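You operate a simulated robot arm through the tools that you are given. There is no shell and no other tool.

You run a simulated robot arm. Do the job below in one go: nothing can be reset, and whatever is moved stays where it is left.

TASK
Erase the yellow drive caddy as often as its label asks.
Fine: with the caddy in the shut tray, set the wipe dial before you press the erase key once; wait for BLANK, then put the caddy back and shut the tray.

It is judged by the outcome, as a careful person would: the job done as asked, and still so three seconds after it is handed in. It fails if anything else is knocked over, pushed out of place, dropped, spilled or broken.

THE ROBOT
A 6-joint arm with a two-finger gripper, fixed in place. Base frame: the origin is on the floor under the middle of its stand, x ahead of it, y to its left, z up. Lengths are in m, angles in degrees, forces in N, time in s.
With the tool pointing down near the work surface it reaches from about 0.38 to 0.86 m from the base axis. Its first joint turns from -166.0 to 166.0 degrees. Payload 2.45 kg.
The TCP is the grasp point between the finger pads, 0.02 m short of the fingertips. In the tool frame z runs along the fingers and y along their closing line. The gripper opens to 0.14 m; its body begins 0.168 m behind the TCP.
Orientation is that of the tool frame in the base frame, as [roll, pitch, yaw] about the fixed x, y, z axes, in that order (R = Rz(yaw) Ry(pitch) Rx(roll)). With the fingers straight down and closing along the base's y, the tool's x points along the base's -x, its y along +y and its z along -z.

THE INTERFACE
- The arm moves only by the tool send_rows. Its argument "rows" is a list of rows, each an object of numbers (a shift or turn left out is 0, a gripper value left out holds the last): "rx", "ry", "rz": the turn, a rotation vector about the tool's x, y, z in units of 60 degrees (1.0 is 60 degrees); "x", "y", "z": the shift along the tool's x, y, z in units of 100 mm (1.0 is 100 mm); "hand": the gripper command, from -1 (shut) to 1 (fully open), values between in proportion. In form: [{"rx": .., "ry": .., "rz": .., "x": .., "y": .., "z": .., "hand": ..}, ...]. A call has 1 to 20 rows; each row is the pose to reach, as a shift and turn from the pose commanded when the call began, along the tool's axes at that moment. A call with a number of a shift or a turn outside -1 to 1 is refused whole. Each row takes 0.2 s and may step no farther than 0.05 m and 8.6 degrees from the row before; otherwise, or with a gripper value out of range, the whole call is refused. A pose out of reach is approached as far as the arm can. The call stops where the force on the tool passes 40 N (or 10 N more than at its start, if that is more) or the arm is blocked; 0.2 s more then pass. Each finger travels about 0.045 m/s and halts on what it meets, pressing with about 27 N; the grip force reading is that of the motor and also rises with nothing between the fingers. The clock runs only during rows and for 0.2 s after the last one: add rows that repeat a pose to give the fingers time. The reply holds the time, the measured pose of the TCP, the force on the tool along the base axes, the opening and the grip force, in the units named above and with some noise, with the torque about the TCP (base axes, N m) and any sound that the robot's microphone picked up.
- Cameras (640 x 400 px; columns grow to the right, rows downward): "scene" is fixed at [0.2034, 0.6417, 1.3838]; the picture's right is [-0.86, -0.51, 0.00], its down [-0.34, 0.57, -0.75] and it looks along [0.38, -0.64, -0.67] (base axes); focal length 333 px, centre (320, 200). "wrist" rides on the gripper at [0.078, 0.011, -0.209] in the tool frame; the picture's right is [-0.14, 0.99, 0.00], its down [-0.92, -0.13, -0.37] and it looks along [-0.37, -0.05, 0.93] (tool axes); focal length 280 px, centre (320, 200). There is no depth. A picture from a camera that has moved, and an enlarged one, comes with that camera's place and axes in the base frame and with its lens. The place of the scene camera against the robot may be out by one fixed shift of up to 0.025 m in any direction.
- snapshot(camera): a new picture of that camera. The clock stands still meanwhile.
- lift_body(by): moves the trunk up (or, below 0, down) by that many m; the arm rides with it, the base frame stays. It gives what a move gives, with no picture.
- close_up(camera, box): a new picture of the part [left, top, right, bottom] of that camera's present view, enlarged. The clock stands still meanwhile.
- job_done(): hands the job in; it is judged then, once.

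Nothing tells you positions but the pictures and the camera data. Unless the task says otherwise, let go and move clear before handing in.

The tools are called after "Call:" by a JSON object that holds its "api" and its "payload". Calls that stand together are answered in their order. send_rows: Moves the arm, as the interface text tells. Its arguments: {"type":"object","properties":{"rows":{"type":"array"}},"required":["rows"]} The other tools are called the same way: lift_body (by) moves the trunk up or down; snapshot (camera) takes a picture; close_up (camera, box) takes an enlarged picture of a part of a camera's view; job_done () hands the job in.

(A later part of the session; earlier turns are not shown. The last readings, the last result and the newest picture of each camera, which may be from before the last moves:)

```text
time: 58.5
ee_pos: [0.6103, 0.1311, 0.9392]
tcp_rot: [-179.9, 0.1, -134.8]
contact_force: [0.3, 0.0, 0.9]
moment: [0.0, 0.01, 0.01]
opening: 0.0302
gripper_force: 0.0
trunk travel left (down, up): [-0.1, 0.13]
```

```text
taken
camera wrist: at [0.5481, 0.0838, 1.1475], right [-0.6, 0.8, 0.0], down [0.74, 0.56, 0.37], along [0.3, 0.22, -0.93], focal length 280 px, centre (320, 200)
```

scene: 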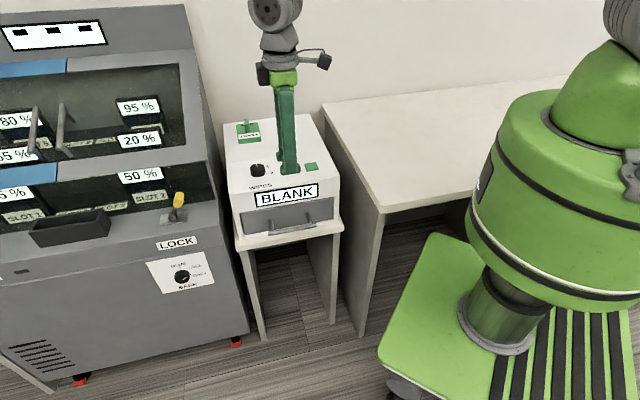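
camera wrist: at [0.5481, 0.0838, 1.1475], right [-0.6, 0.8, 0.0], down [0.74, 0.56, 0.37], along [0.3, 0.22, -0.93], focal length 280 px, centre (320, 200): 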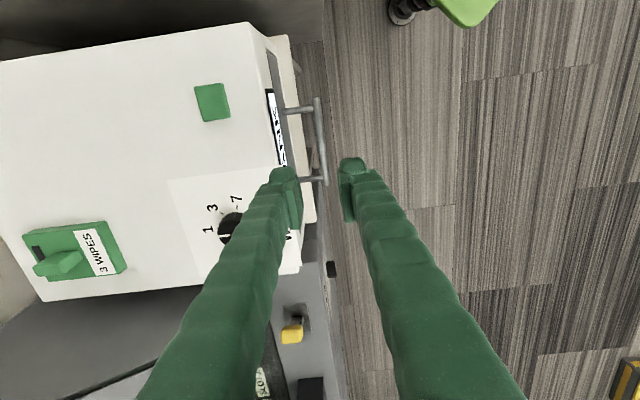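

BLANK is showing. I'll lower onto the handle again to open the tray.

Call:
{"api": "send_rows", "payload": {"rows": [{"x": -0.02, "y": 0.03, "z": 0.3}, {"x": -0.02, "y": 0.03, "z": 0.65}, {"x": -0.02, "y": 0.03, "z": 1.0}, {"x": -0.02, "y": 0.03, "z": 1.0}]}}

Call:
{"api": "close_up", "payload": {"camera": "scene", "box": [220, 130, 350, 250]}}

Call:
{"api": "snapshot", "payload": {"camera": "wrist"}}

```text
time: 59.5
ee_pos: [0.6109, 0.1365, 0.8385]
tcp_rot: [-179.9, 0.2, -134.9]
contact_force: [0.2, 0.3, -0.5]
moment: [0.02, 0.03, -0.03]
opening: 0.0302
gripper_force: 0.2
trunk travel left (down, up): [-0.1, 0.13]
```

```text
3.33 times, centred on (285, 190) of scene
camera zoom: at [0.2034, 0.6417, 1.3838], right [-0.86, -0.51, 0.0], down [-0.34, 0.57, -0.75], along [0.38, -0.64, -0.67], focal length 1109 px, centre (437, 233)
```

zoom: 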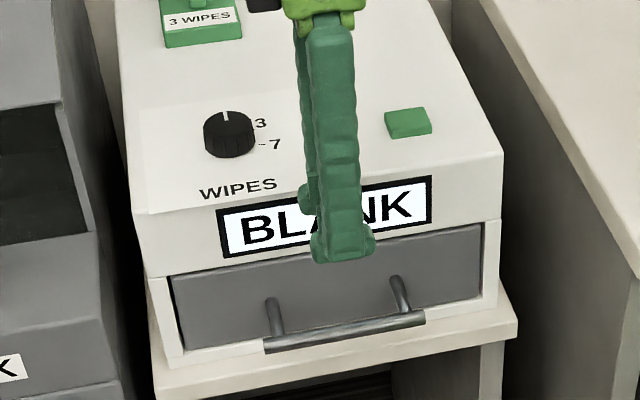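

```text
taken
camera wrist: at [0.5473, 0.0891, 1.0468], right [-0.6, 0.8, 0.0], down [0.74, 0.56, 0.37], along [0.3, 0.22, -0.93], focal length 280 px, centre (320, 200)
```

wrist: 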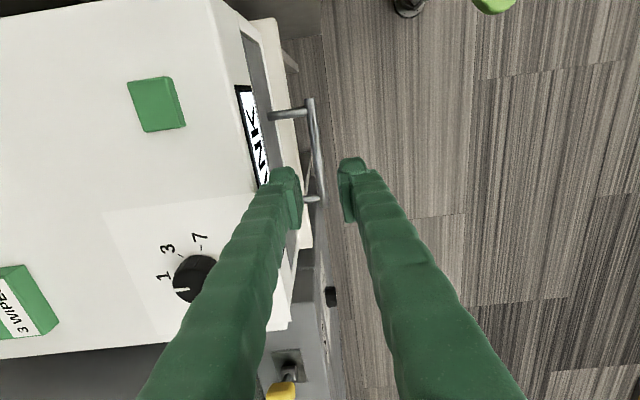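

Lined up over the bar. Lowering the rest of the way.

Call:
{"api": "send_rows", "payload": {"rows": [{"z": 0.2}, {"z": 0.4}, {"z": 0.6}, {"z": 0.8}, {"z": 1.0}, {"z": 1.0}]}}

Call:
{"api": "send_rows", "payload": {"rows": [{"z": 0.2}, {"z": 0.36}, {"z": 0.36}]}}

Call:
{"api": "close_up", "payload": {"camera": "wrist", "box": [220, 80, 420, 260]}}

Call:
{"api": "close_up", "payload": {"camera": "scene", "box": [220, 160, 360, 280]}}

```text
time: 60.9
ee_pos: [0.6104, 0.1365, 0.7393]
tcp_rot: [-179.9, 0.1, -134.9]
contact_force: [1.2, -0.9, 0.4]
moment: [-0.04, -0.03, 0.01]
opening: 0.03
gripper_force: 0.0
trunk travel left (down, up): [-0.1, 0.13]
```

```text
time: 61.7
ee_pos: [0.6097, 0.1372, 0.703]
tcp_rot: [-179.9, 0.2, -134.8]
contact_force: [0.4, 0.3, 0.1]
moment: [-0.02, 0.0, -0.01]
opening: 0.03
gripper_force: 0.0
trunk travel left (down, up): [-0.1, 0.13]
```

```text
2.22 times, centred on (320, 170) of wrist
camera zoom: at [0.5468, 0.0896, 0.9124], right [-0.6, 0.8, 0.0], down [0.74, 0.56, 0.37], along [0.3, 0.22, -0.93], focal length 623 px, centre (320, 267)
```

zoom: 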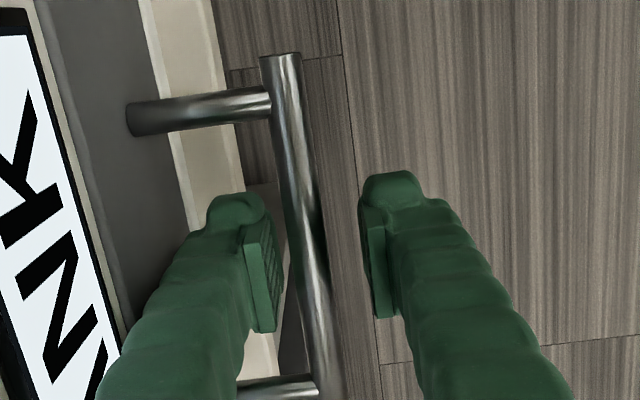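

```text
3.33 times, centred on (290, 220) of scene
camera zoom: at [0.2034, 0.6417, 1.3838], right [-0.86, -0.51, 0.0], down [-0.34, 0.57, -0.75], along [0.38, -0.64, -0.67], focal length 1109 px, centre (420, 133)
```

zoom: 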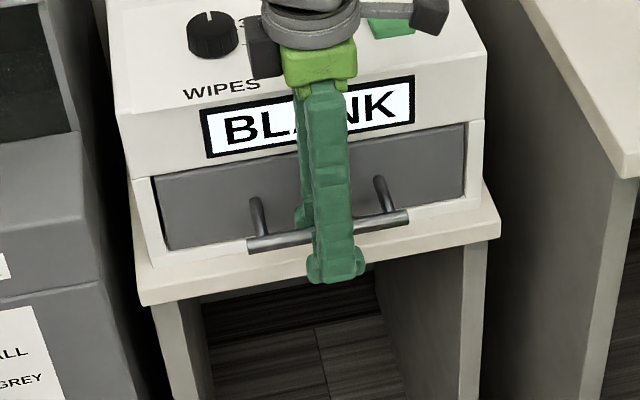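

The bar is again between the pads. Closing, then pulling the tray out smoothly.

Call:
{"api": "send_rows", "payload": {"rows": [{"hand": -1}, {"hand": -1}, {"hand": -1}, {"hand": -1}, {"hand": -1}]}}

Call:
{"api": "send_rows", "payload": {"rows": [{"y": 0.08}, {"y": 0.2}, {"y": 0.35}, {"y": 0.5}, {"y": 0.65}, {"y": 0.8}, {"y": 0.92}, {"y": 1.0}]}}

Call:
{"api": "close_up", "payload": {"camera": "scene", "box": [220, 130, 380, 310]}}

Call:
{"api": "snapshot", "payload": {"camera": "wrist"}}

```text
time: 62.9
ee_pos: [0.6101, 0.1378, 0.7042]
tcp_rot: [-179.9, 0.1, -134.9]
contact_force: [3.1, -3.3, -4.8]
moment: [0.06, -0.07, -0.18]
opening: 0.0096
gripper_force: 37.1
trunk travel left (down, up): [-0.1, 0.13]
```

```text
time: 64.7
ee_pos: [0.5382, 0.2076, 0.7033]
tcp_rot: [-179.8, 0.2, -135.0]
contact_force: [-0.7, 0.8, 29.6]
moment: [-0.14, 0.08, -0.17]
opening: 0.0093
gripper_force: 36.7
trunk travel left (down, up): [-0.1, 0.13]
```

```text
2.22 times, centred on (300, 220) of scene
camera zoom: at [0.2034, 0.6417, 1.3838], right [-0.86, -0.51, 0.0], down [-0.34, 0.57, -0.75], along [0.38, -0.64, -0.67], focal length 739 px, centre (364, 156)
```

zoom: 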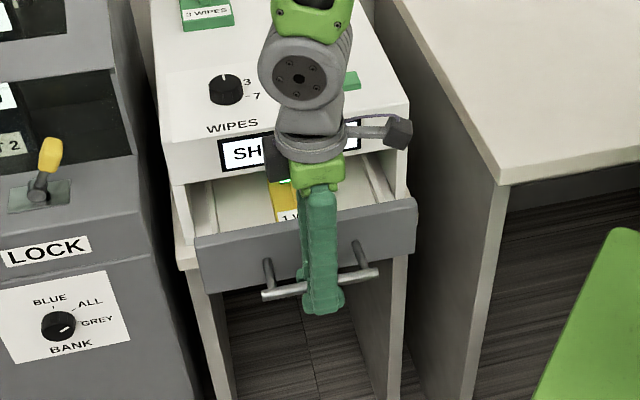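

```text
taken
camera wrist: at [0.4757, 0.1601, 0.912], right [-0.6, 0.8, 0.0], down [0.74, 0.56, 0.37], along [0.3, 0.22, -0.93], focal length 280 px, centre (320, 200)
```

wrist: 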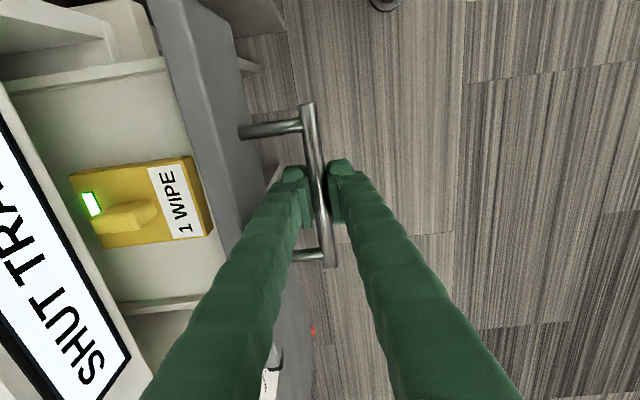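

The caddy's indicator has turned green, so it is erased. I'll pull the tray out the rest of the way, easing the vertical load slightly.

Call:
{"api": "send_rows", "payload": {"rows": [{"z": -0.03, "y": 0.05}, {"z": -0.03, "y": 0.18}, {"z": -0.03, "y": 0.32}, {"z": -0.03, "y": 0.46}, {"z": -0.03, "y": 0.58}, {"z": -0.03, "y": 0.68}, {"z": -0.03, "y": 0.75}]}}

Call:
{"api": "close_up", "payload": {"camera": "scene", "box": [220, 130, 380, 310]}}

Call:
{"api": "snapshot", "payload": {"camera": "wrist"}}

```text
time: 66.3
ee_pos: [0.4873, 0.2594, 0.7046]
tcp_rot: [-180.0, -0.2, -135.0]
contact_force: [5.9, 4.5, -35.9]
moment: [0.31, -0.32, -0.06]
opening: 0.0093
gripper_force: 37.4
trunk travel left (down, up): [-0.1, 0.13]
```

```text
2.22 times, centred on (300, 220) of scene
camera zoom: at [0.2034, 0.6417, 1.3838], right [-0.86, -0.51, 0.0], down [-0.34, 0.57, -0.75], along [0.38, -0.64, -0.67], focal length 739 px, centre (364, 156)
```

zoom: 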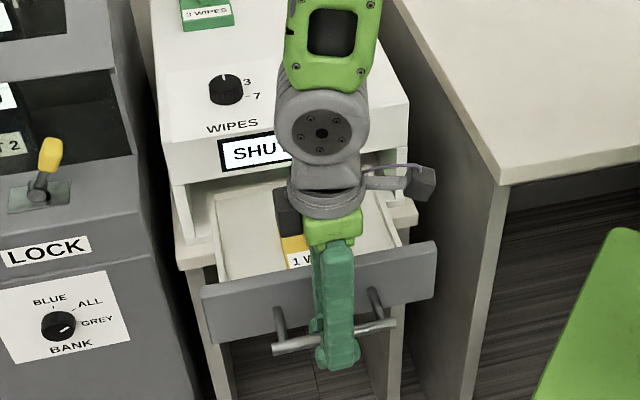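

```text
taken
camera wrist: at [0.4248, 0.2128, 0.9126], right [-0.6, 0.8, 0.0], down [0.74, 0.56, 0.37], along [0.29, 0.22, -0.93], focal length 280 px, centre (320, 200)
```

wrist: 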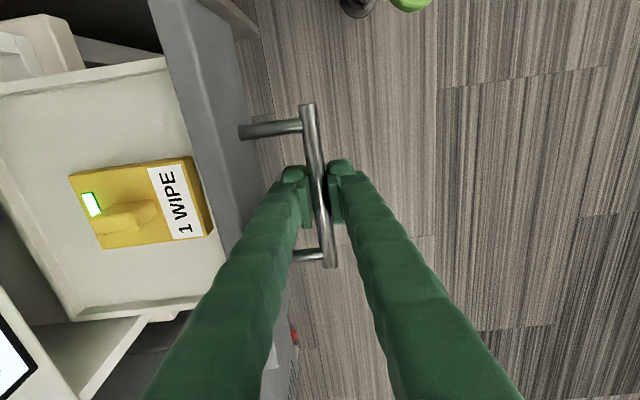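

Tray open again with the erased caddy in view. I'll relax the vertical load, release the handle and rise.

Call:
{"api": "send_rows", "payload": {"rows": [{"z": 0.02, "hand": -1}, {"z": 0.02, "hand": -0.57}, {"z": 0.02, "hand": -0.57}, {"z": 0.02, "hand": -0.57}]}}

Call:
{"api": "send_rows", "payload": {"rows": [{"z": -0.1}, {"z": -0.3}, {"z": -0.6}, {"z": -1.0}]}}

Call:
{"api": "send_rows", "payload": {"rows": [{"z": -0.4}, {"z": -0.8}, {"z": -1.0}, {"z": -1.0}]}}

Call:
{"api": "snapshot", "payload": {"camera": "wrist"}}

Call:
{"api": "snapshot", "payload": {"camera": "scene"}}

```text
time: 67.3
ee_pos: [0.4871, 0.2585, 0.7038]
tcp_rot: [-179.8, 0.1, -135.0]
contact_force: [0.4, -0.9, 1.3]
moment: [0.0, -0.01, -0.03]
opening: 0.0303
gripper_force: 0.0
trunk travel left (down, up): [-0.1, 0.13]
```

```text
time: 68.3
ee_pos: [0.484, 0.26, 0.8054]
tcp_rot: [-179.9, 0.2, -134.9]
contact_force: [-0.5, -0.8, 0.6]
moment: [0.03, 0.0, 0.03]
opening: 0.0301
gripper_force: 0.2
trunk travel left (down, up): [-0.1, 0.13]
```

```text
time: 69.3
ee_pos: [0.4857, 0.2597, 0.905]
tcp_rot: [180.0, 0.0, -134.9]
contact_force: [-0.4, 0.3, 0.3]
moment: [0.0, 0.02, -0.02]
opening: 0.0302
gripper_force: 0.2
trunk travel left (down, up): [-0.1, 0.13]
```

```text
taken
camera wrist: at [0.422, 0.2133, 1.1142], right [-0.6, 0.8, 0.0], down [0.74, 0.56, 0.37], along [0.3, 0.22, -0.93], focal length 280 px, centre (320, 200)
```

wrist: 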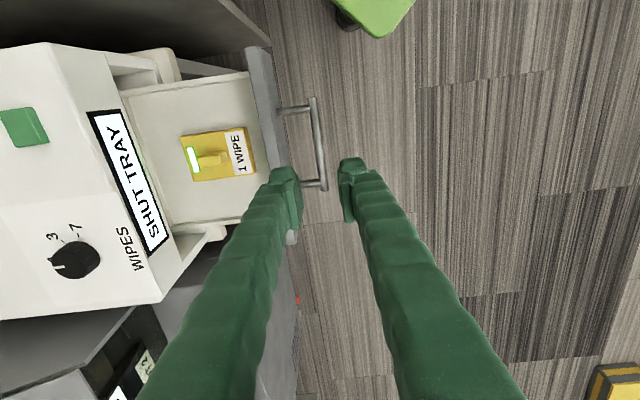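

```text
taken
```

scene: 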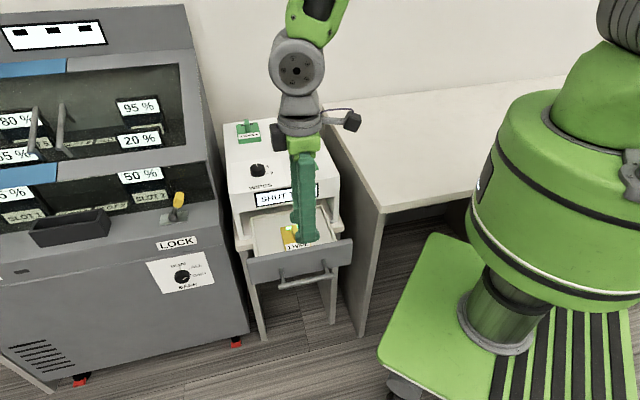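

The caddy sits in the open tray. I'll turn the gripper back 90° and go above its fin.

Call:
{"api": "send_rows", "payload": {"rows": [{"rz": 0.125}, {"rz": 0.25}, {"rz": 0.375}, {"rz": 0.5}, {"rz": 0.625}, {"rz": 0.75}]}}

Call:
{"api": "send_rows", "payload": {"rows": [{"rz": 0.125, "hand": 0}, {"rz": 0.25, "hand": 0}, {"rz": 0.375, "hand": 0}, {"rz": 0.5, "hand": 0}, {"rz": 0.625, "hand": 0}, {"rz": 0.748, "hand": 0}, {"rz": 0.748, "hand": 0}]}}

Call:
{"api": "send_rows", "payload": {"rows": [{"x": -0.4, "y": -0.04}, {"x": -0.8, "y": -0.04}, {"x": -1.0, "y": -0.04}, {"x": -1.0, "y": -0.04}]}}

Call:
{"api": "snapshot", "payload": {"camera": "wrist"}}

Call:
{"api": "close_up", "payload": {"camera": "wrist", "box": [260, 130, 400, 250]}}

```text
time: 70.7
ee_pos: [0.4854, 0.2605, 0.9041]
tcp_rot: [-180.0, 0.1, 179.9]
contact_force: [0.5, -0.1, -0.6]
moment: [0.03, -0.04, 0.01]
opening: 0.03
gripper_force: 0.1
trunk travel left (down, up): [-0.1, 0.13]
```

```text
time: 72.3
ee_pos: [0.4865, 0.2609, 0.9033]
tcp_rot: [179.9, 0.0, 135.1]
contact_force: [0.5, 0.1, -0.9]
moment: [-0.04, -0.05, 0.01]
opening: 0.0699
gripper_force: 0.1
trunk travel left (down, up): [-0.1, 0.13]
```

```text
time: 73.3
ee_pos: [0.5547, 0.1871, 0.9032]
tcp_rot: [180.0, 0.1, 135.1]
contact_force: [0.0, -0.2, -0.2]
moment: [0.03, 0.01, 0.0]
opening: 0.0702
gripper_force: 0.0
trunk travel left (down, up): [-0.1, 0.13]
```

```text
taken
camera wrist: at [0.506, 0.2489, 1.1116], right [0.8, 0.61, 0.0], down [0.56, -0.74, 0.37], along [0.23, -0.29, -0.93], focal length 280 px, centre (320, 200)
```

wrist: 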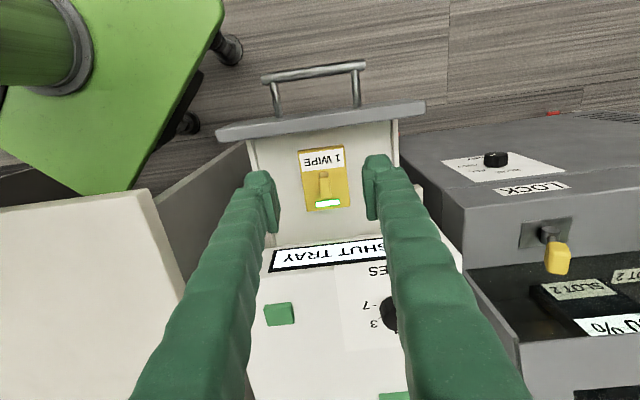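

```text
3.33 times, centred on (330, 190) of wrist
camera zoom: at [0.506, 0.2489, 1.1116], right [0.8, 0.61, 0.0], down [0.56, -0.74, 0.37], along [0.23, -0.29, -0.93], focal length 935 px, centre (287, 233)
```

zoom: 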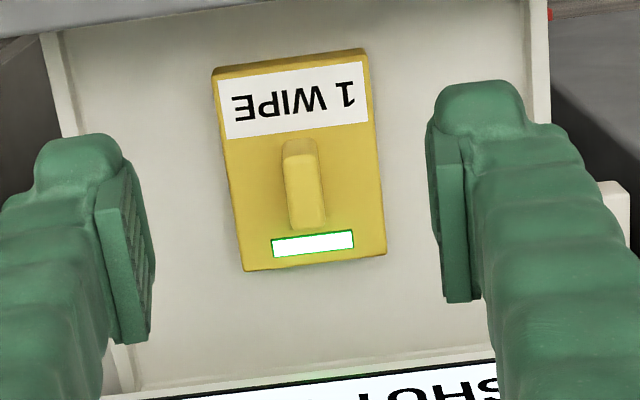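

The caddy shows a green erased light; its fin is at about (0.595, 0.143). I'll move above it and lower.

Call:
{"api": "send_rows", "payload": {"rows": [{"x": -0.3, "y": -0.025}, {"x": -0.59, "y": -0.025, "z": 0.1}, {"x": -0.59, "y": -0.025, "z": 0.4}, {"x": -0.59, "y": -0.025, "z": 0.7}, {"x": -0.59, "y": -0.025, "z": 1.0}, {"x": -0.59, "y": -0.025, "z": 1.0}]}}

Call:
{"api": "snapshot", "payload": {"camera": "wrist"}}

Call:
{"api": "close_up", "payload": {"camera": "wrist", "box": [260, 110, 400, 230]}}

Call:
{"api": "close_up", "payload": {"camera": "scene", "box": [230, 140, 370, 280]}}

```text
time: 74.7
ee_pos: [0.5932, 0.1445, 0.8047]
tcp_rot: [180.0, 0.1, 135.2]
contact_force: [-0.4, -0.3, -1.7]
moment: [-0.04, 0.03, -0.01]
opening: 0.0699
gripper_force: 0.0
trunk travel left (down, up): [-0.1, 0.13]
```

```text
taken
camera wrist: at [0.5456, 0.2067, 1.0126], right [0.8, 0.61, 0.0], down [0.56, -0.74, 0.37], along [0.23, -0.29, -0.93], focal length 280 px, centre (320, 200)
```

wrist: 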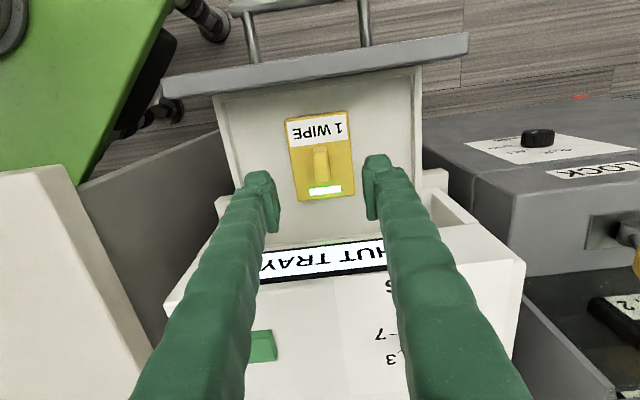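

```text
3.33 times, centred on (330, 170) of wrist
camera zoom: at [0.5456, 0.2067, 1.0126], right [0.8, 0.61, 0.0], down [0.56, -0.74, 0.37], along [0.23, -0.29, -0.93], focal length 935 px, centre (287, 300)
```

zoom: 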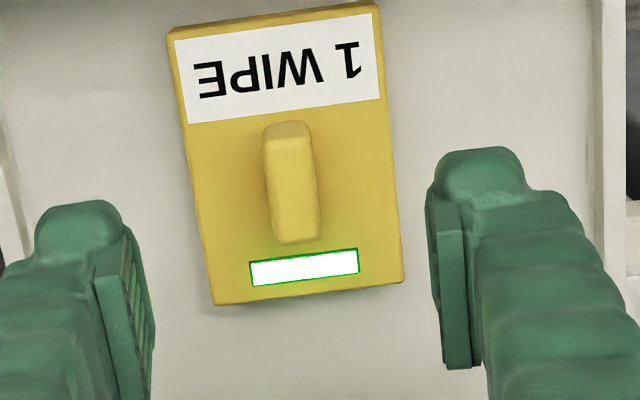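

```text
2.86 times, centred on (300, 210) of scene
camera zoom: at [0.2034, 0.6417, 1.3838], right [-0.86, -0.51, 0.0], down [-0.34, 0.57, -0.75], along [0.38, -0.64, -0.67], focal length 950 px, centre (377, 171)
```

zoom: 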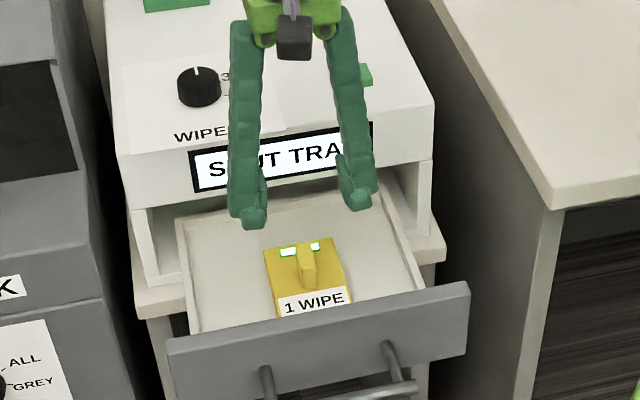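

Aligned with the fin. Lowering around it.

Call:
{"api": "send_rows", "payload": {"rows": [{"y": 0.01, "x": -0.005, "z": 0.3}, {"y": 0.01, "x": -0.005, "z": 0.55}, {"y": 0.01, "x": -0.005, "z": 0.75}, {"y": 0.01, "x": -0.005, "z": 0.83}, {"y": 0.01, "x": -0.005, "z": 0.83}]}}

Call:
{"api": "close_up", "payload": {"camera": "wrist", "box": [250, 130, 390, 250]}}

Call:
{"api": "close_up", "payload": {"camera": "scene", "box": [240, 160, 360, 290]}}

```text
time: 75.9
ee_pos: [0.5969, 0.1443, 0.7209]
tcp_rot: [179.8, 0.1, 135.2]
contact_force: [-0.1, 0.0, -0.2]
moment: [0.03, -0.01, 0.0]
opening: 0.0697
gripper_force: 0.1
trunk travel left (down, up): [-0.1, 0.13]
```

```text
3.33 times, centred on (320, 190) of wrist
camera zoom: at [0.5471, 0.2067, 0.9298], right [0.8, 0.61, 0.0], down [0.56, -0.74, 0.37], along [0.23, -0.29, -0.93], focal length 935 px, centre (320, 233)
```

zoom: 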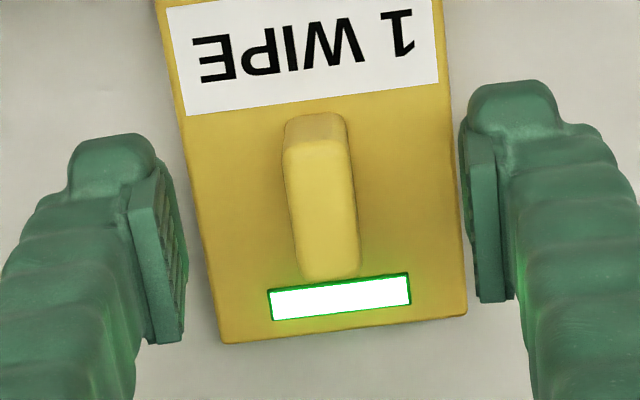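

```text
3.08 times, centred on (300, 225) of scene
camera zoom: at [0.2034, 0.6417, 1.3838], right [-0.86, -0.51, 0.0], down [-0.34, 0.57, -0.75], along [0.38, -0.64, -0.67], focal length 1023 px, centre (382, 123)
```

zoom: 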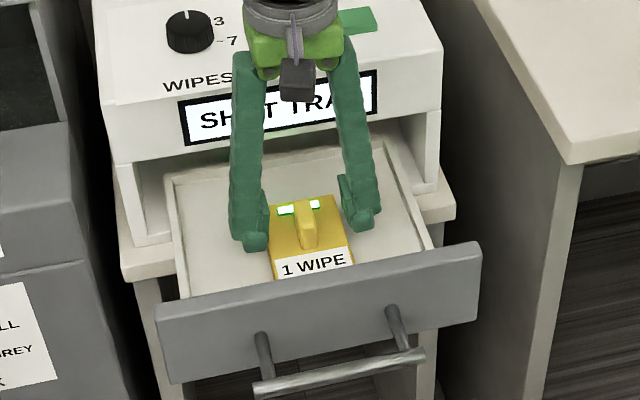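

The fin is centred between the pads. I'll grip it and lift.

Call:
{"api": "send_rows", "payload": {"rows": [{"hand": -1}, {"hand": -1}, {"hand": -1}, {"hand": -1}, {"hand": -1}, {"hand": -1}, {"hand": -1}]}}

Call:
{"api": "send_rows", "payload": {"rows": [{"z": -0.1}, {"z": -0.3}, {"z": -0.55}, {"z": -0.8}, {"z": -1.0}, {"z": -1.0}]}}

Call:
{"api": "close_up", "payload": {"camera": "scene", "box": [230, 140, 370, 280]}}

Call:
{"api": "close_up", "payload": {"camera": "wrist", "box": [250, 110, 390, 250]}}

```text
time: 77.5
ee_pos: [0.5955, 0.144, 0.7212]
tcp_rot: [179.9, 0.1, 135.2]
contact_force: [0.3, -0.7, 0.7]
moment: [-0.01, 0.02, 0.01]
opening: 0.0147
gripper_force: 26.9
trunk travel left (down, up): [-0.1, 0.13]
```

```text
time: 78.9
ee_pos: [0.597, 0.1432, 0.8205]
tcp_rot: [179.8, 0.1, 135.2]
contact_force: [-0.2, 1.1, -0.5]
moment: [-0.02, -0.01, 0.01]
opening: 0.0148
gripper_force: 27.3
trunk travel left (down, up): [-0.1, 0.13]
```

```text
2.86 times, centred on (300, 210) of scene
camera zoom: at [0.2034, 0.6417, 1.3838], right [-0.86, -0.51, 0.0], down [-0.34, 0.57, -0.75], along [0.38, -0.64, -0.67], focal length 950 px, centre (377, 171)
```

zoom: 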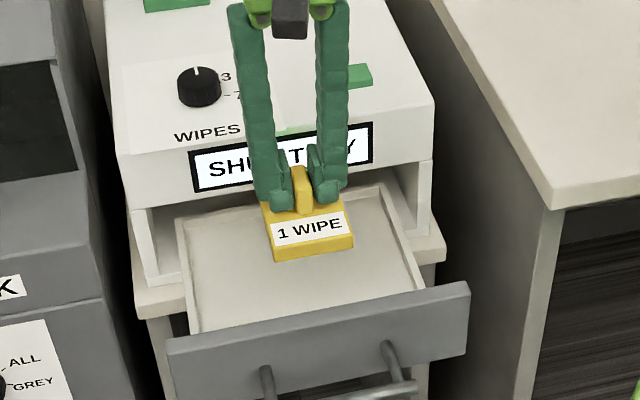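

```text
2.86 times, centred on (320, 180) of wrist
camera zoom: at [0.5482, 0.2065, 1.0291], right [0.8, 0.61, 0.0], down [0.56, -0.74, 0.37], along [0.23, -0.29, -0.93], focal length 801 px, centre (320, 257)
```

zoom: 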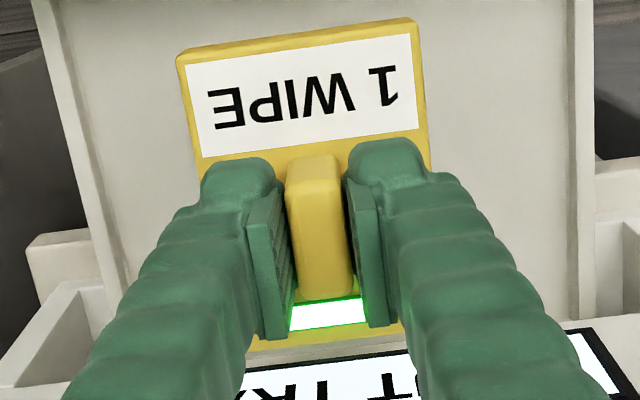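

The caddy is held the same way as before. I'll rise and carry it back over the machine to its original spot.

Call:
{"api": "send_rows", "payload": {"rows": [{"z": -0.35}, {"z": -0.7}, {"z": -1.0}, {"z": -1.0}]}}

Call:
{"api": "send_rows", "payload": {"rows": [{"z": -0.3, "x": -0.1}, {"z": -0.5, "x": -0.4, "y": -0.05}, {"z": -0.5, "x": -0.75, "y": -0.15}, {"z": -0.5, "x": -1.0, "y": -0.2}]}}

Call:
{"api": "send_rows", "payload": {"rows": [{"x": -0.35, "y": -0.08}, {"x": -0.7, "y": -0.17}, {"x": -1.0, "y": -0.25}]}}

Call:
{"api": "send_rows", "payload": {"rows": [{"x": -0.35, "y": -0.08}, {"x": -0.7, "y": -0.17}, {"x": -1.0, "y": -0.25}, {"x": -1.0, "y": -0.25}]}}

Call:
{"api": "snapshot", "payload": {"camera": "wrist"}}

Call:
{"api": "snapshot", "payload": {"camera": "scene"}}

```text
time: 79.9
ee_pos: [0.5961, 0.1438, 0.9224]
tcp_rot: [-179.9, 0.1, 135.3]
contact_force: [-0.4, 1.1, -1.3]
moment: [0.03, -0.02, -0.03]
opening: 0.015
gripper_force: 27.1
trunk travel left (down, up): [-0.1, 0.13]
```

```text
time: 80.9
ee_pos: [0.6523, 0.0588, 0.9724]
tcp_rot: [-180.0, 0.1, 135.2]
contact_force: [-0.1, 0.6, -1.4]
moment: [-0.01, 0.01, -0.02]
opening: 0.0147
gripper_force: 26.8
trunk travel left (down, up): [-0.1, 0.13]
```

```text
time: 81.7
ee_pos: [0.7056, -0.0297, 0.9738]
tcp_rot: [179.9, 0.1, 135.3]
contact_force: [-1.1, 0.3, -0.8]
moment: [-0.02, -0.01, 0.0]
opening: 0.0145
gripper_force: 27.5
trunk travel left (down, up): [-0.1, 0.13]
```

```text
time: 82.7
ee_pos: [0.7587, -0.1165, 0.9721]
tcp_rot: [179.9, 0.2, 135.1]
contact_force: [0.3, 0.3, -1.3]
moment: [-0.02, -0.02, 0.0]
opening: 0.0147
gripper_force: 26.8
trunk travel left (down, up): [-0.1, 0.13]
```

```text
taken
camera wrist: at [0.7108, -0.0542, 1.1805], right [0.8, 0.61, 0.0], down [0.56, -0.74, 0.37], along [0.22, -0.29, -0.93], focal length 280 px, centre (320, 200)
```

wrist: 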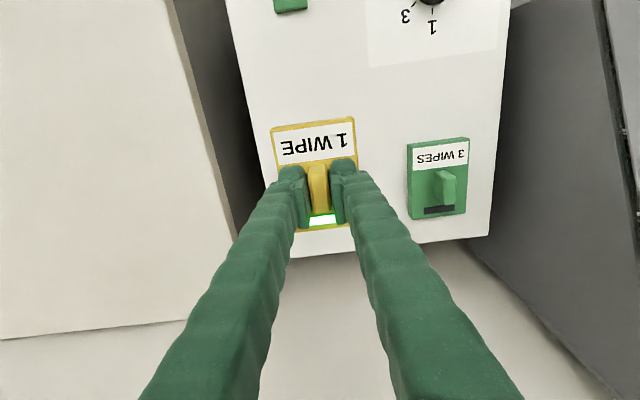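

```text
taken
```

scene: 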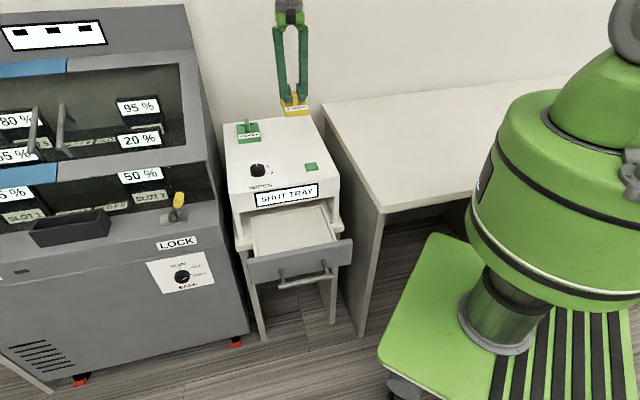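

Nearly over the original spot. I'll finish the approach and lower to just above the surface.

Call:
{"api": "send_rows", "payload": {"rows": [{"x": -0.25, "y": -0.013}, {"x": -0.533, "y": -0.013, "z": 0.1}, {"x": -0.533, "y": -0.013, "z": 0.4}, {"x": -0.533, "y": -0.013, "z": 0.7}, {"x": -0.533, "y": -0.013, "z": 0.85}, {"x": -0.533, "y": -0.013, "z": 0.85}]}}

Call:
{"api": "snapshot", "payload": {"camera": "wrist"}}

Call:
{"api": "close_up", "payload": {"camera": "scene", "box": [230, 80, 350, 180]}}

```text
time: 84.1
ee_pos: [0.7949, -0.1554, 0.8889]
tcp_rot: [179.9, 0.0, 135.2]
contact_force: [1.1, -0.3, -0.9]
moment: [0.0, -0.05, 0.0]
opening: 0.0149
gripper_force: 27.1
trunk travel left (down, up): [-0.1, 0.13]
```

```text
taken
camera wrist: at [0.7475, -0.0926, 1.0966], right [0.8, 0.61, 0.0], down [0.56, -0.74, 0.37], along [0.23, -0.29, -0.93], focal length 280 px, centre (320, 200)
```

wrist: 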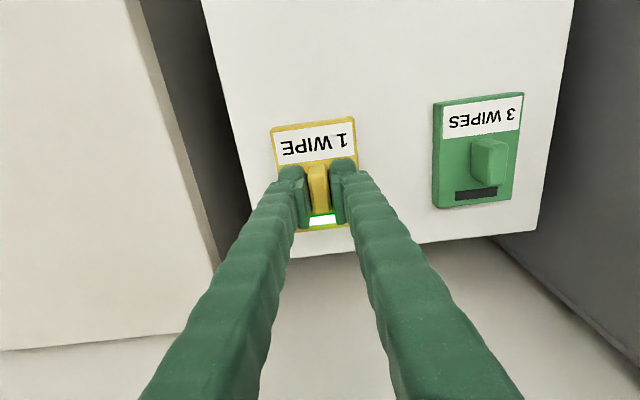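

```text
4.00 times, centred on (290, 130) of scene
camera zoom: at [0.2034, 0.6417, 1.3838], right [-0.86, -0.51, 0.0], down [-0.34, 0.57, -0.75], along [0.38, -0.64, -0.67], focal length 1330 px, centre (440, 480)
```

zoom: 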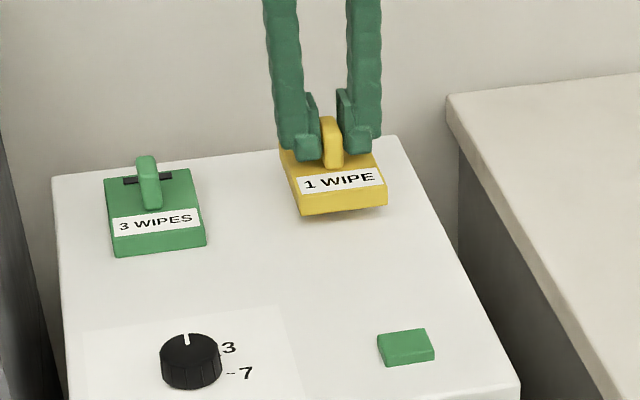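

Just above its spot. Lowering gently to contact.

Call:
{"api": "send_rows", "payload": {"rows": [{"z": 0.07}, {"z": 0.13}]}}

Call:
{"api": "send_rows", "payload": {"rows": [{"z": 0.02}]}}

Call:
{"api": "send_rows", "payload": {"rows": [{"z": 0.02}]}}

Call:
{"api": "close_up", "payload": {"camera": "scene", "box": [220, 100, 360, 200]}}

```text
time: 84.7
ee_pos: [0.7956, -0.1561, 0.8745]
tcp_rot: [179.9, 0.1, 135.3]
contact_force: [-0.8, 1.5, -1.4]
moment: [-0.01, 0.01, -0.04]
opening: 0.0151
gripper_force: 26.8
trunk travel left (down, up): [-0.1, 0.13]
```

```text
time: 85.1
ee_pos: [0.7947, -0.1571, 0.8723]
tcp_rot: [179.8, 0.2, 135.1]
contact_force: [0.7, 1.0, -0.8]
moment: [-0.03, 0.01, -0.05]
opening: 0.0149
gripper_force: 27.3
trunk travel left (down, up): [-0.1, 0.13]
```

```text
time: 85.5
ee_pos: [0.7953, -0.1569, 0.872]
tcp_rot: [179.8, 0.2, 135.2]
contact_force: [-3.2, -0.1, 13.9]
moment: [0.39, 0.45, 0.04]
opening: 0.0147
gripper_force: 27.3
trunk travel left (down, up): [-0.1, 0.13]
```

```text
4.00 times, centred on (290, 150) of scene
camera zoom: at [0.2034, 0.6417, 1.3838], right [-0.86, -0.51, 0.0], down [-0.34, 0.57, -0.75], along [0.38, -0.64, -0.67], focal length 1330 px, centre (440, 400)
```

zoom: 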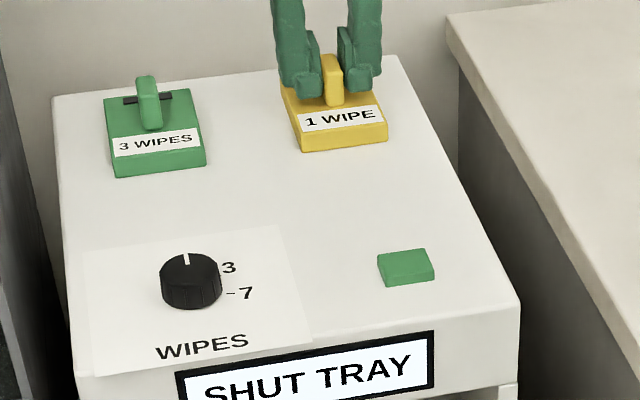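

Contact made. I'll open the fingers to let it sit, then rise.

Call:
{"api": "send_rows", "payload": {"rows": [{"z": 0.005, "hand": -1}, {"z": 0.005, "hand": -0.7}, {"z": 0.005, "hand": -0.4}, {"z": 0.005, "hand": -0.2}, {"z": 0.005, "hand": -0.2}, {"z": 0.005, "hand": -0.2}]}}

Call:
{"api": "snapshot", "payload": {"camera": "wrist"}}

Call:
{"api": "close_up", "payload": {"camera": "scene", "box": [220, 100, 360, 200]}}

```text
time: 86.9
ee_pos: [0.7964, -0.1565, 0.8689]
tcp_rot: [179.8, 0.0, 135.1]
contact_force: [0.7, -1.1, 0.7]
moment: [-0.03, 0.01, 0.02]
opening: 0.0561
gripper_force: 0.1
trunk travel left (down, up): [-0.1, 0.13]
```

```text
taken
camera wrist: at [0.7481, -0.0927, 1.0778], right [0.8, 0.61, 0.0], down [0.56, -0.74, 0.37], along [0.23, -0.29, -0.93], focal length 280 px, centre (320, 200)
```

wrist: 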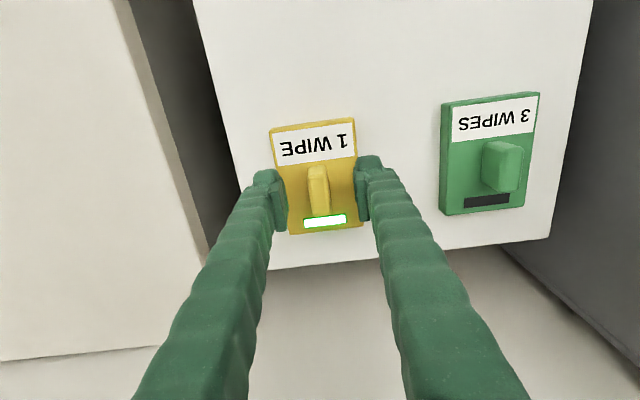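

```text
4.00 times, centred on (290, 150) of scene
camera zoom: at [0.2034, 0.6417, 1.3838], right [-0.86, -0.51, 0.0], down [-0.34, 0.57, -0.75], along [0.38, -0.64, -0.67], focal length 1330 px, centre (440, 400)
```

zoom: 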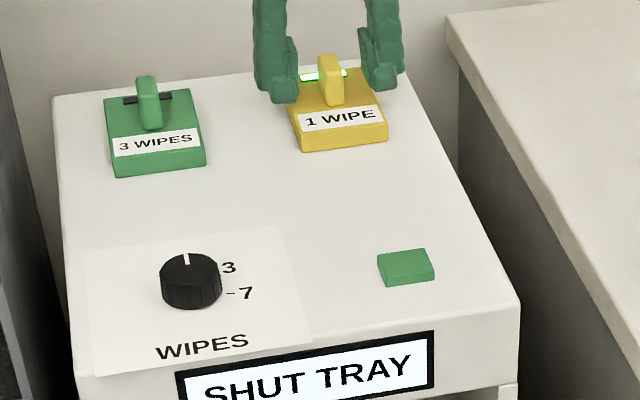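

The caddy is back in place with its green light on. I'll rise and return to the handle to shut the empty tray.

Call:
{"api": "send_rows", "payload": {"rows": [{"z": -0.1}, {"z": -0.35}, {"z": -0.7}, {"z": -1.0}]}}

Call:
{"api": "send_rows", "payload": {"rows": [{"x": 0.4, "y": 0.1, "hand": -0.57}, {"x": 0.8, "y": 0.18, "hand": -0.57}, {"x": 1.0, "y": 0.2, "hand": -0.57}]}}

Call:
{"api": "send_rows", "payload": {"rows": [{"x": 0.4, "y": 0.1}, {"x": 0.8, "y": 0.18}, {"x": 1.0, "y": 0.2}]}}

Call:
{"api": "send_rows", "payload": {"rows": [{"x": 0.4, "y": 0.1}, {"x": 0.8, "y": 0.18}, {"x": 1.0, "y": 0.2}]}}

Call:
{"api": "send_rows", "payload": {"rows": [{"x": 0.4, "y": 0.1}, {"x": 0.8, "y": 0.14}, {"x": 1.0, "y": 0.14}]}}

Call:
{"api": "send_rows", "payload": {"rows": [{"x": 0.4}, {"x": 0.8}, {"x": 1.0}, {"x": 1.0}]}}

Call:
{"api": "snapshot", "payload": {"camera": "scene"}}

```text
time: 87.9
ee_pos: [0.7958, -0.1542, 0.9698]
tcp_rot: [-180.0, 0.1, 135.2]
contact_force: [0.3, -0.1, 0.0]
moment: [0.0, -0.01, 0.0]
opening: 0.0561
gripper_force: 0.1
trunk travel left (down, up): [-0.1, 0.13]
```

```text
time: 88.7
ee_pos: [0.7377, -0.0704, 0.9696]
tcp_rot: [-180.0, 0.1, 135.2]
contact_force: [0.6, -0.2, -0.8]
moment: [0.01, 0.0, -0.02]
opening: 0.0299
gripper_force: 0.0
trunk travel left (down, up): [-0.1, 0.13]
```

```text
time: 89.5
ee_pos: [0.6819, 0.0151, 0.9699]
tcp_rot: [180.0, 0.0, 135.2]
contact_force: [0.1, -0.9, 0.8]
moment: [0.0, 0.03, 0.0]
opening: 0.03
gripper_force: 0.1
trunk travel left (down, up): [-0.1, 0.13]
```

```text
time: 90.3
ee_pos: [0.6255, 0.0978, 0.9671]
tcp_rot: [179.8, 0.0, 135.2]
contact_force: [0.5, 0.1, 0.2]
moment: [-0.01, 0.03, -0.02]
opening: 0.03
gripper_force: 0.0
trunk travel left (down, up): [-0.1, 0.13]
```

```text
time: 91.1
ee_pos: [0.5654, 0.1782, 0.9698]
tcp_rot: [179.9, 0.1, 135.1]
contact_force: [0.3, -0.3, -0.3]
moment: [0.02, 0.0, -0.02]
opening: 0.0302
gripper_force: 0.1
trunk travel left (down, up): [-0.1, 0.13]
```

```text
time: 92.1
ee_pos: [0.4917, 0.2493, 0.9701]
tcp_rot: [179.8, 0.1, 135.2]
contact_force: [0.8, 0.9, -0.4]
moment: [0.01, -0.03, -0.01]
opening: 0.0304
gripper_force: 0.1
trunk travel left (down, up): [-0.1, 0.13]
```

```text
taken
```

scene: 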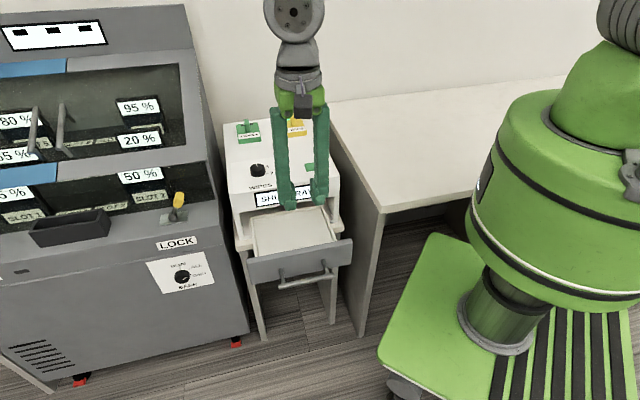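

Over the tray area. Turning the gripper 90° again to take the handle.

Call:
{"api": "send_rows", "payload": {"rows": [{"rz": -0.125}, {"rz": -0.25}, {"rz": -0.375}, {"rz": -0.5}, {"rz": -0.625}, {"rz": -0.75}]}}

Call:
{"api": "send_rows", "payload": {"rows": [{"rz": -0.125}, {"rz": -0.25}, {"rz": -0.375}, {"rz": -0.5}, {"rz": -0.625}, {"rz": -0.747}, {"rz": -0.747}]}}

Call:
{"api": "snapshot", "payload": {"camera": "wrist"}}

Call:
{"api": "close_up", "payload": {"camera": "wrist", "box": [240, 60, 400, 240]}}

```text
time: 93.5
ee_pos: [0.4938, 0.2489, 0.9689]
tcp_rot: [179.9, 0.1, -179.7]
contact_force: [0.5, 0.3, 0.3]
moment: [-0.06, -0.01, -0.02]
opening: 0.0301
gripper_force: 0.2
trunk travel left (down, up): [-0.1, 0.13]
```

```text
time: 95.1
ee_pos: [0.4934, 0.2486, 0.9679]
tcp_rot: [-179.9, 0.1, -134.9]
contact_force: [0.9, -0.7, 0.5]
moment: [0.01, 0.0, -0.02]
opening: 0.0303
gripper_force: 0.1
trunk travel left (down, up): [-0.1, 0.13]
```

```text
taken
camera wrist: at [0.43, 0.202, 1.1771], right [-0.6, 0.8, 0.0], down [0.74, 0.56, 0.37], along [0.3, 0.22, -0.93], focal length 280 px, centre (320, 200)
```

wrist: 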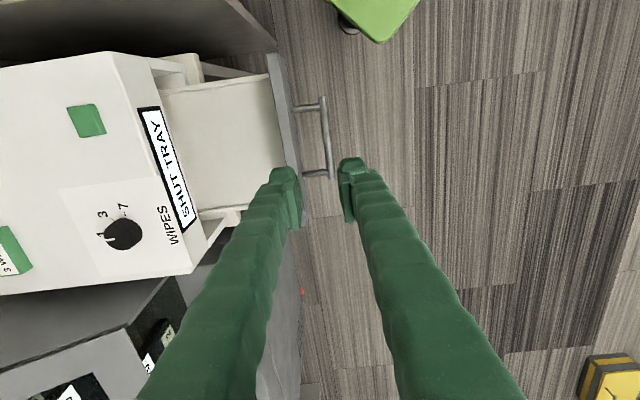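

```text
2.22 times, centred on (320, 150) of wrist
camera zoom: at [0.43, 0.202, 1.1771], right [-0.6, 0.8, 0.0], down [0.74, 0.56, 0.37], along [0.3, 0.22, -0.93], focal length 623 px, centre (320, 311)
```

zoom: 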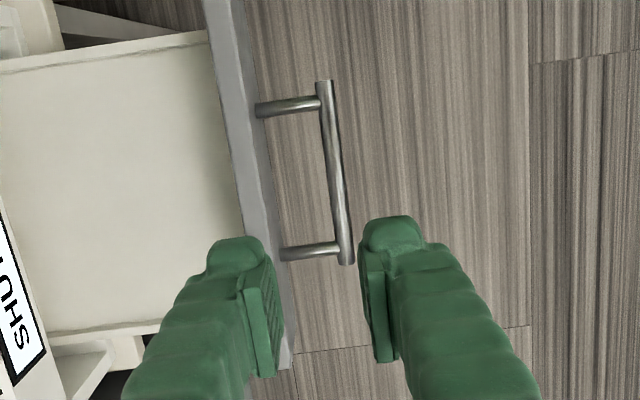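

The handle is where I left it. I'll align and lower over the bar.

Call:
{"api": "send_rows", "payload": {"rows": [{"x": -0.028, "y": 0.156, "z": 0.3}, {"x": -0.028, "y": 0.156, "z": 0.65}, {"x": -0.028, "y": 0.156, "z": 1.0}, {"x": -0.028, "y": 0.156, "z": 1.0}]}}

Call:
{"api": "send_rows", "payload": {"rows": [{"z": 0.3}, {"z": 0.6}, {"z": 0.85}, {"z": 0.85}]}}

Call:
{"api": "close_up", "payload": {"camera": "wrist", "box": [220, 80, 420, 260]}}

```text
time: 96.1
ee_pos: [0.4853, 0.2601, 0.8694]
tcp_rot: [-179.9, 0.2, -135.0]
contact_force: [0.8, 0.2, -0.5]
moment: [-0.03, 0.02, -0.02]
opening: 0.0302
gripper_force: 0.0
trunk travel left (down, up): [-0.1, 0.13]
```

```text
time: 97.1
ee_pos: [0.486, 0.2601, 0.7839]
tcp_rot: [-179.9, 0.1, -135.0]
contact_force: [0.3, -0.2, 0.2]
moment: [-0.02, 0.01, 0.02]
opening: 0.0302
gripper_force: 0.0
trunk travel left (down, up): [-0.1, 0.13]
```

```text
2.22 times, centred on (320, 170) of wrist
camera zoom: at [0.4236, 0.213, 0.9925], right [-0.6, 0.8, 0.0], down [0.74, 0.56, 0.37], along [0.3, 0.22, -0.93], focal length 623 px, centre (320, 267)
```

zoom: 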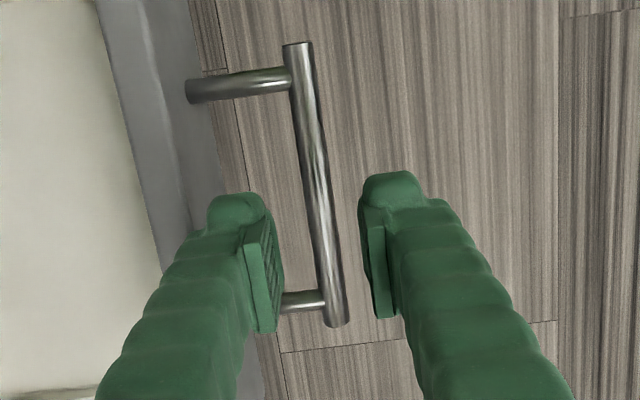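

Call:
{"api": "send_rows", "payload": {"rows": [{"y": 0.01, "z": 0.2}, {"y": 0.01, "z": 0.4}, {"y": 0.01, "z": 0.6}, {"y": 0.01, "z": 0.8}, {"y": 0.01, "z": 0.8}]}}

Call:
{"api": "close_up", "payload": {"camera": "wrist", "box": [220, 80, 420, 260]}}

```text
time: 98.3
ee_pos: [0.4847, 0.2611, 0.7038]
tcp_rot: [-179.9, 0.0, -135.0]
contact_force: [0.5, 1.6, 0.0]
moment: [0.01, -0.03, -0.03]
opening: 0.03
gripper_force: 0.1
trunk travel left (down, up): [-0.1, 0.13]
```

```text
2.22 times, centred on (320, 170) of wrist
camera zoom: at [0.4208, 0.2142, 0.9121], right [-0.6, 0.8, 0.0], down [0.74, 0.56, 0.37], along [0.3, 0.22, -0.93], focal length 623 px, centre (320, 267)
```

zoom: 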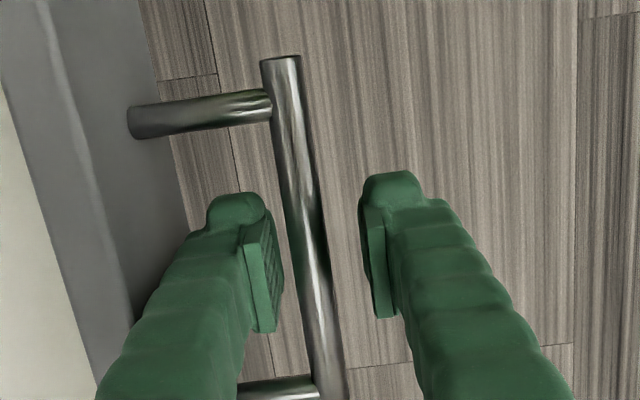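

The bar is between the pads. I'll grip and push the tray in.

Call:
{"api": "send_rows", "payload": {"rows": [{"hand": -1}, {"hand": -1}, {"hand": -1}, {"hand": -1}, {"hand": -1}]}}

Call:
{"api": "send_rows", "payload": {"rows": [{"y": -0.1}, {"y": -0.25}, {"y": -0.45}, {"y": -0.65}, {"y": -0.85}, {"y": -1.0}]}}

Call:
{"api": "close_up", "payload": {"camera": "scene", "box": [220, 130, 380, 310]}}

```text
time: 99.5
ee_pos: [0.485, 0.262, 0.7033]
tcp_rot: [-179.9, 0.1, -135.1]
contact_force: [0.9, 1.1, -3.1]
moment: [0.01, -0.06, -0.02]
opening: 0.0094
gripper_force: 36.5
trunk travel left (down, up): [-0.1, 0.13]
```

```text
time: 100.9
ee_pos: [0.5547, 0.1916, 0.7036]
tcp_rot: [-179.9, 0.0, -135.0]
contact_force: [1.1, -1.3, -1.9]
moment: [0.16, -0.13, 0.02]
opening: 0.0093
gripper_force: 37.1
trunk travel left (down, up): [-0.1, 0.13]
```

```text
2.22 times, centred on (300, 220) of scene
camera zoom: at [0.2034, 0.6417, 1.3838], right [-0.86, -0.51, 0.0], down [-0.34, 0.57, -0.75], along [0.38, -0.64, -0.67], focal length 739 px, centre (364, 156)
```

zoom: 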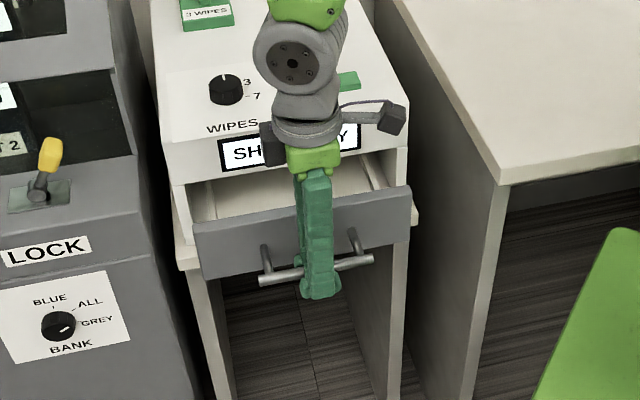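

Sliding smoothly. Pushing the rest of the way in.

Call:
{"api": "send_rows", "payload": {"rows": [{"y": -0.15}, {"y": -0.3}, {"y": -0.45}, {"y": -0.6}, {"y": -0.7}]}}

Call:
{"api": "send_rows", "payload": {"rows": [{"y": -0.05}, {"y": -0.1}, {"y": -0.15}]}}

Call:
{"api": "close_up", "payload": {"camera": "scene", "box": [220, 130, 380, 310]}}

```text
time: 102.1
ee_pos: [0.6048, 0.1412, 0.7029]
tcp_rot: [-180.0, -0.1, -135.0]
contact_force: [-2.1, -2.3, -23.7]
moment: [0.15, -0.12, -0.04]
opening: 0.0092
gripper_force: 37.3
trunk travel left (down, up): [-0.1, 0.13]
```

```text
time: 102.9
ee_pos: [0.6125, 0.1334, 0.7046]
tcp_rot: [-180.0, -0.2, -135.0]
contact_force: [-19.4, 21.9, -15.4]
moment: [0.32, -0.29, -0.23]
opening: 0.0094
gripper_force: 37.0
trunk travel left (down, up): [-0.1, 0.13]
```

```text
2.22 times, centred on (300, 220) of scene
camera zoom: at [0.2034, 0.6417, 1.3838], right [-0.86, -0.51, 0.0], down [-0.34, 0.57, -0.75], along [0.38, -0.64, -0.67], focal length 739 px, centre (364, 156)
```

zoom: 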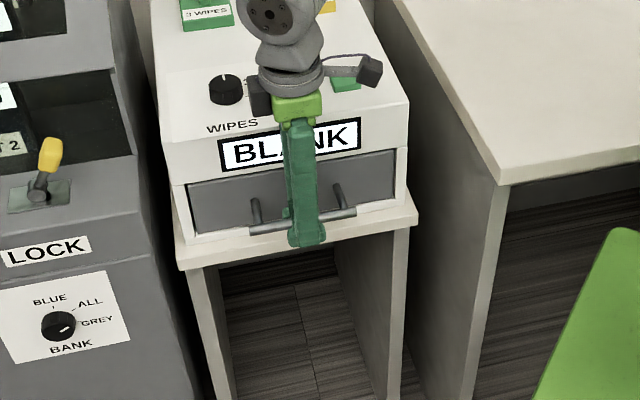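

The tray is fully home and shut. I'll release the handle and rise clear.

Call:
{"api": "send_rows", "payload": {"rows": [{"hand": -0.65}, {"y": 0.03, "hand": -0.65}, {"y": 0.04, "hand": -0.62}, {"y": 0.04, "hand": -0.62}]}}

Call:
{"api": "send_rows", "payload": {"rows": [{"z": -0.1}, {"z": -0.3}, {"z": -0.6}, {"z": -1.0}]}}

Call:
{"api": "send_rows", "payload": {"rows": [{"z": -0.4}, {"z": -0.8}, {"z": -1.0}]}}

Call:
{"api": "send_rows", "payload": {"rows": [{"z": -0.3, "y": 0.3}, {"z": -0.6, "y": 0.6}, {"z": -0.9, "y": 0.9}, {"z": -1.0, "y": 1.0}, {"z": -1.0, "y": 1.0}]}}

Call:
{"api": "snapshot", "payload": {"camera": "scene"}}

Call:
{"api": "snapshot", "payload": {"camera": "wrist"}}

```text
time: 103.9
ee_pos: [0.6121, 0.134, 0.7053]
tcp_rot: [-179.9, 0.0, -135.0]
contact_force: [-0.6, -0.5, -0.3]
moment: [-0.01, 0.0, 0.0]
opening: 0.0266
gripper_force: 0.0
trunk travel left (down, up): [-0.1, 0.13]
```

```text
time: 104.9
ee_pos: [0.6112, 0.1338, 0.8025]
tcp_rot: [-180.0, 0.1, -135.0]
contact_force: [-0.3, 0.3, 0.3]
moment: [-0.01, 0.0, -0.01]
opening: 0.0263
gripper_force: 0.0
trunk travel left (down, up): [-0.1, 0.13]
```

```text
time: 105.7
ee_pos: [0.6104, 0.1354, 0.9044]
tcp_rot: [-179.9, 0.0, -135.1]
contact_force: [1.1, -0.1, 0.3]
moment: [-0.01, -0.01, 0.01]
opening: 0.0266
gripper_force: 0.1
trunk travel left (down, up): [-0.1, 0.13]
```

```text
time: 106.9
ee_pos: [0.5412, 0.2053, 1.0045]
tcp_rot: [-179.9, -0.1, -134.9]
contact_force: [0.0, -0.2, 0.6]
moment: [0.02, -0.01, -0.01]
opening: 0.0266
gripper_force: 0.0
trunk travel left (down, up): [-0.1, 0.13]
```

```text
taken
```

scene: 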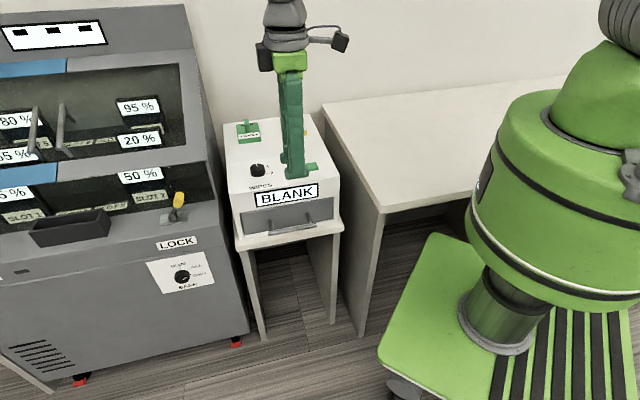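

```text
taken
camera wrist: at [0.4777, 0.1583, 1.2124], right [-0.6, 0.8, 0.0], down [0.74, 0.56, 0.37], along [0.3, 0.22, -0.93], focal length 280 px, centre (320, 200)
```

wrist: 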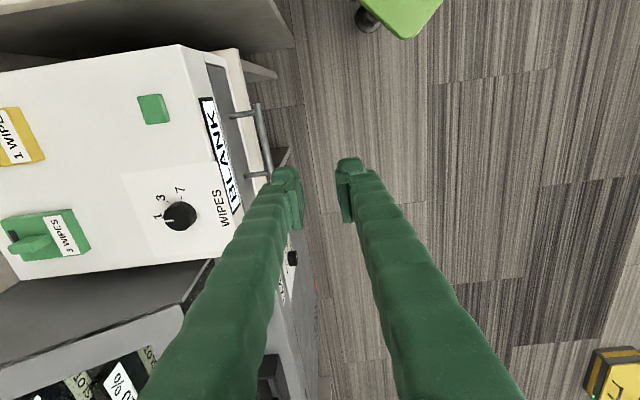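

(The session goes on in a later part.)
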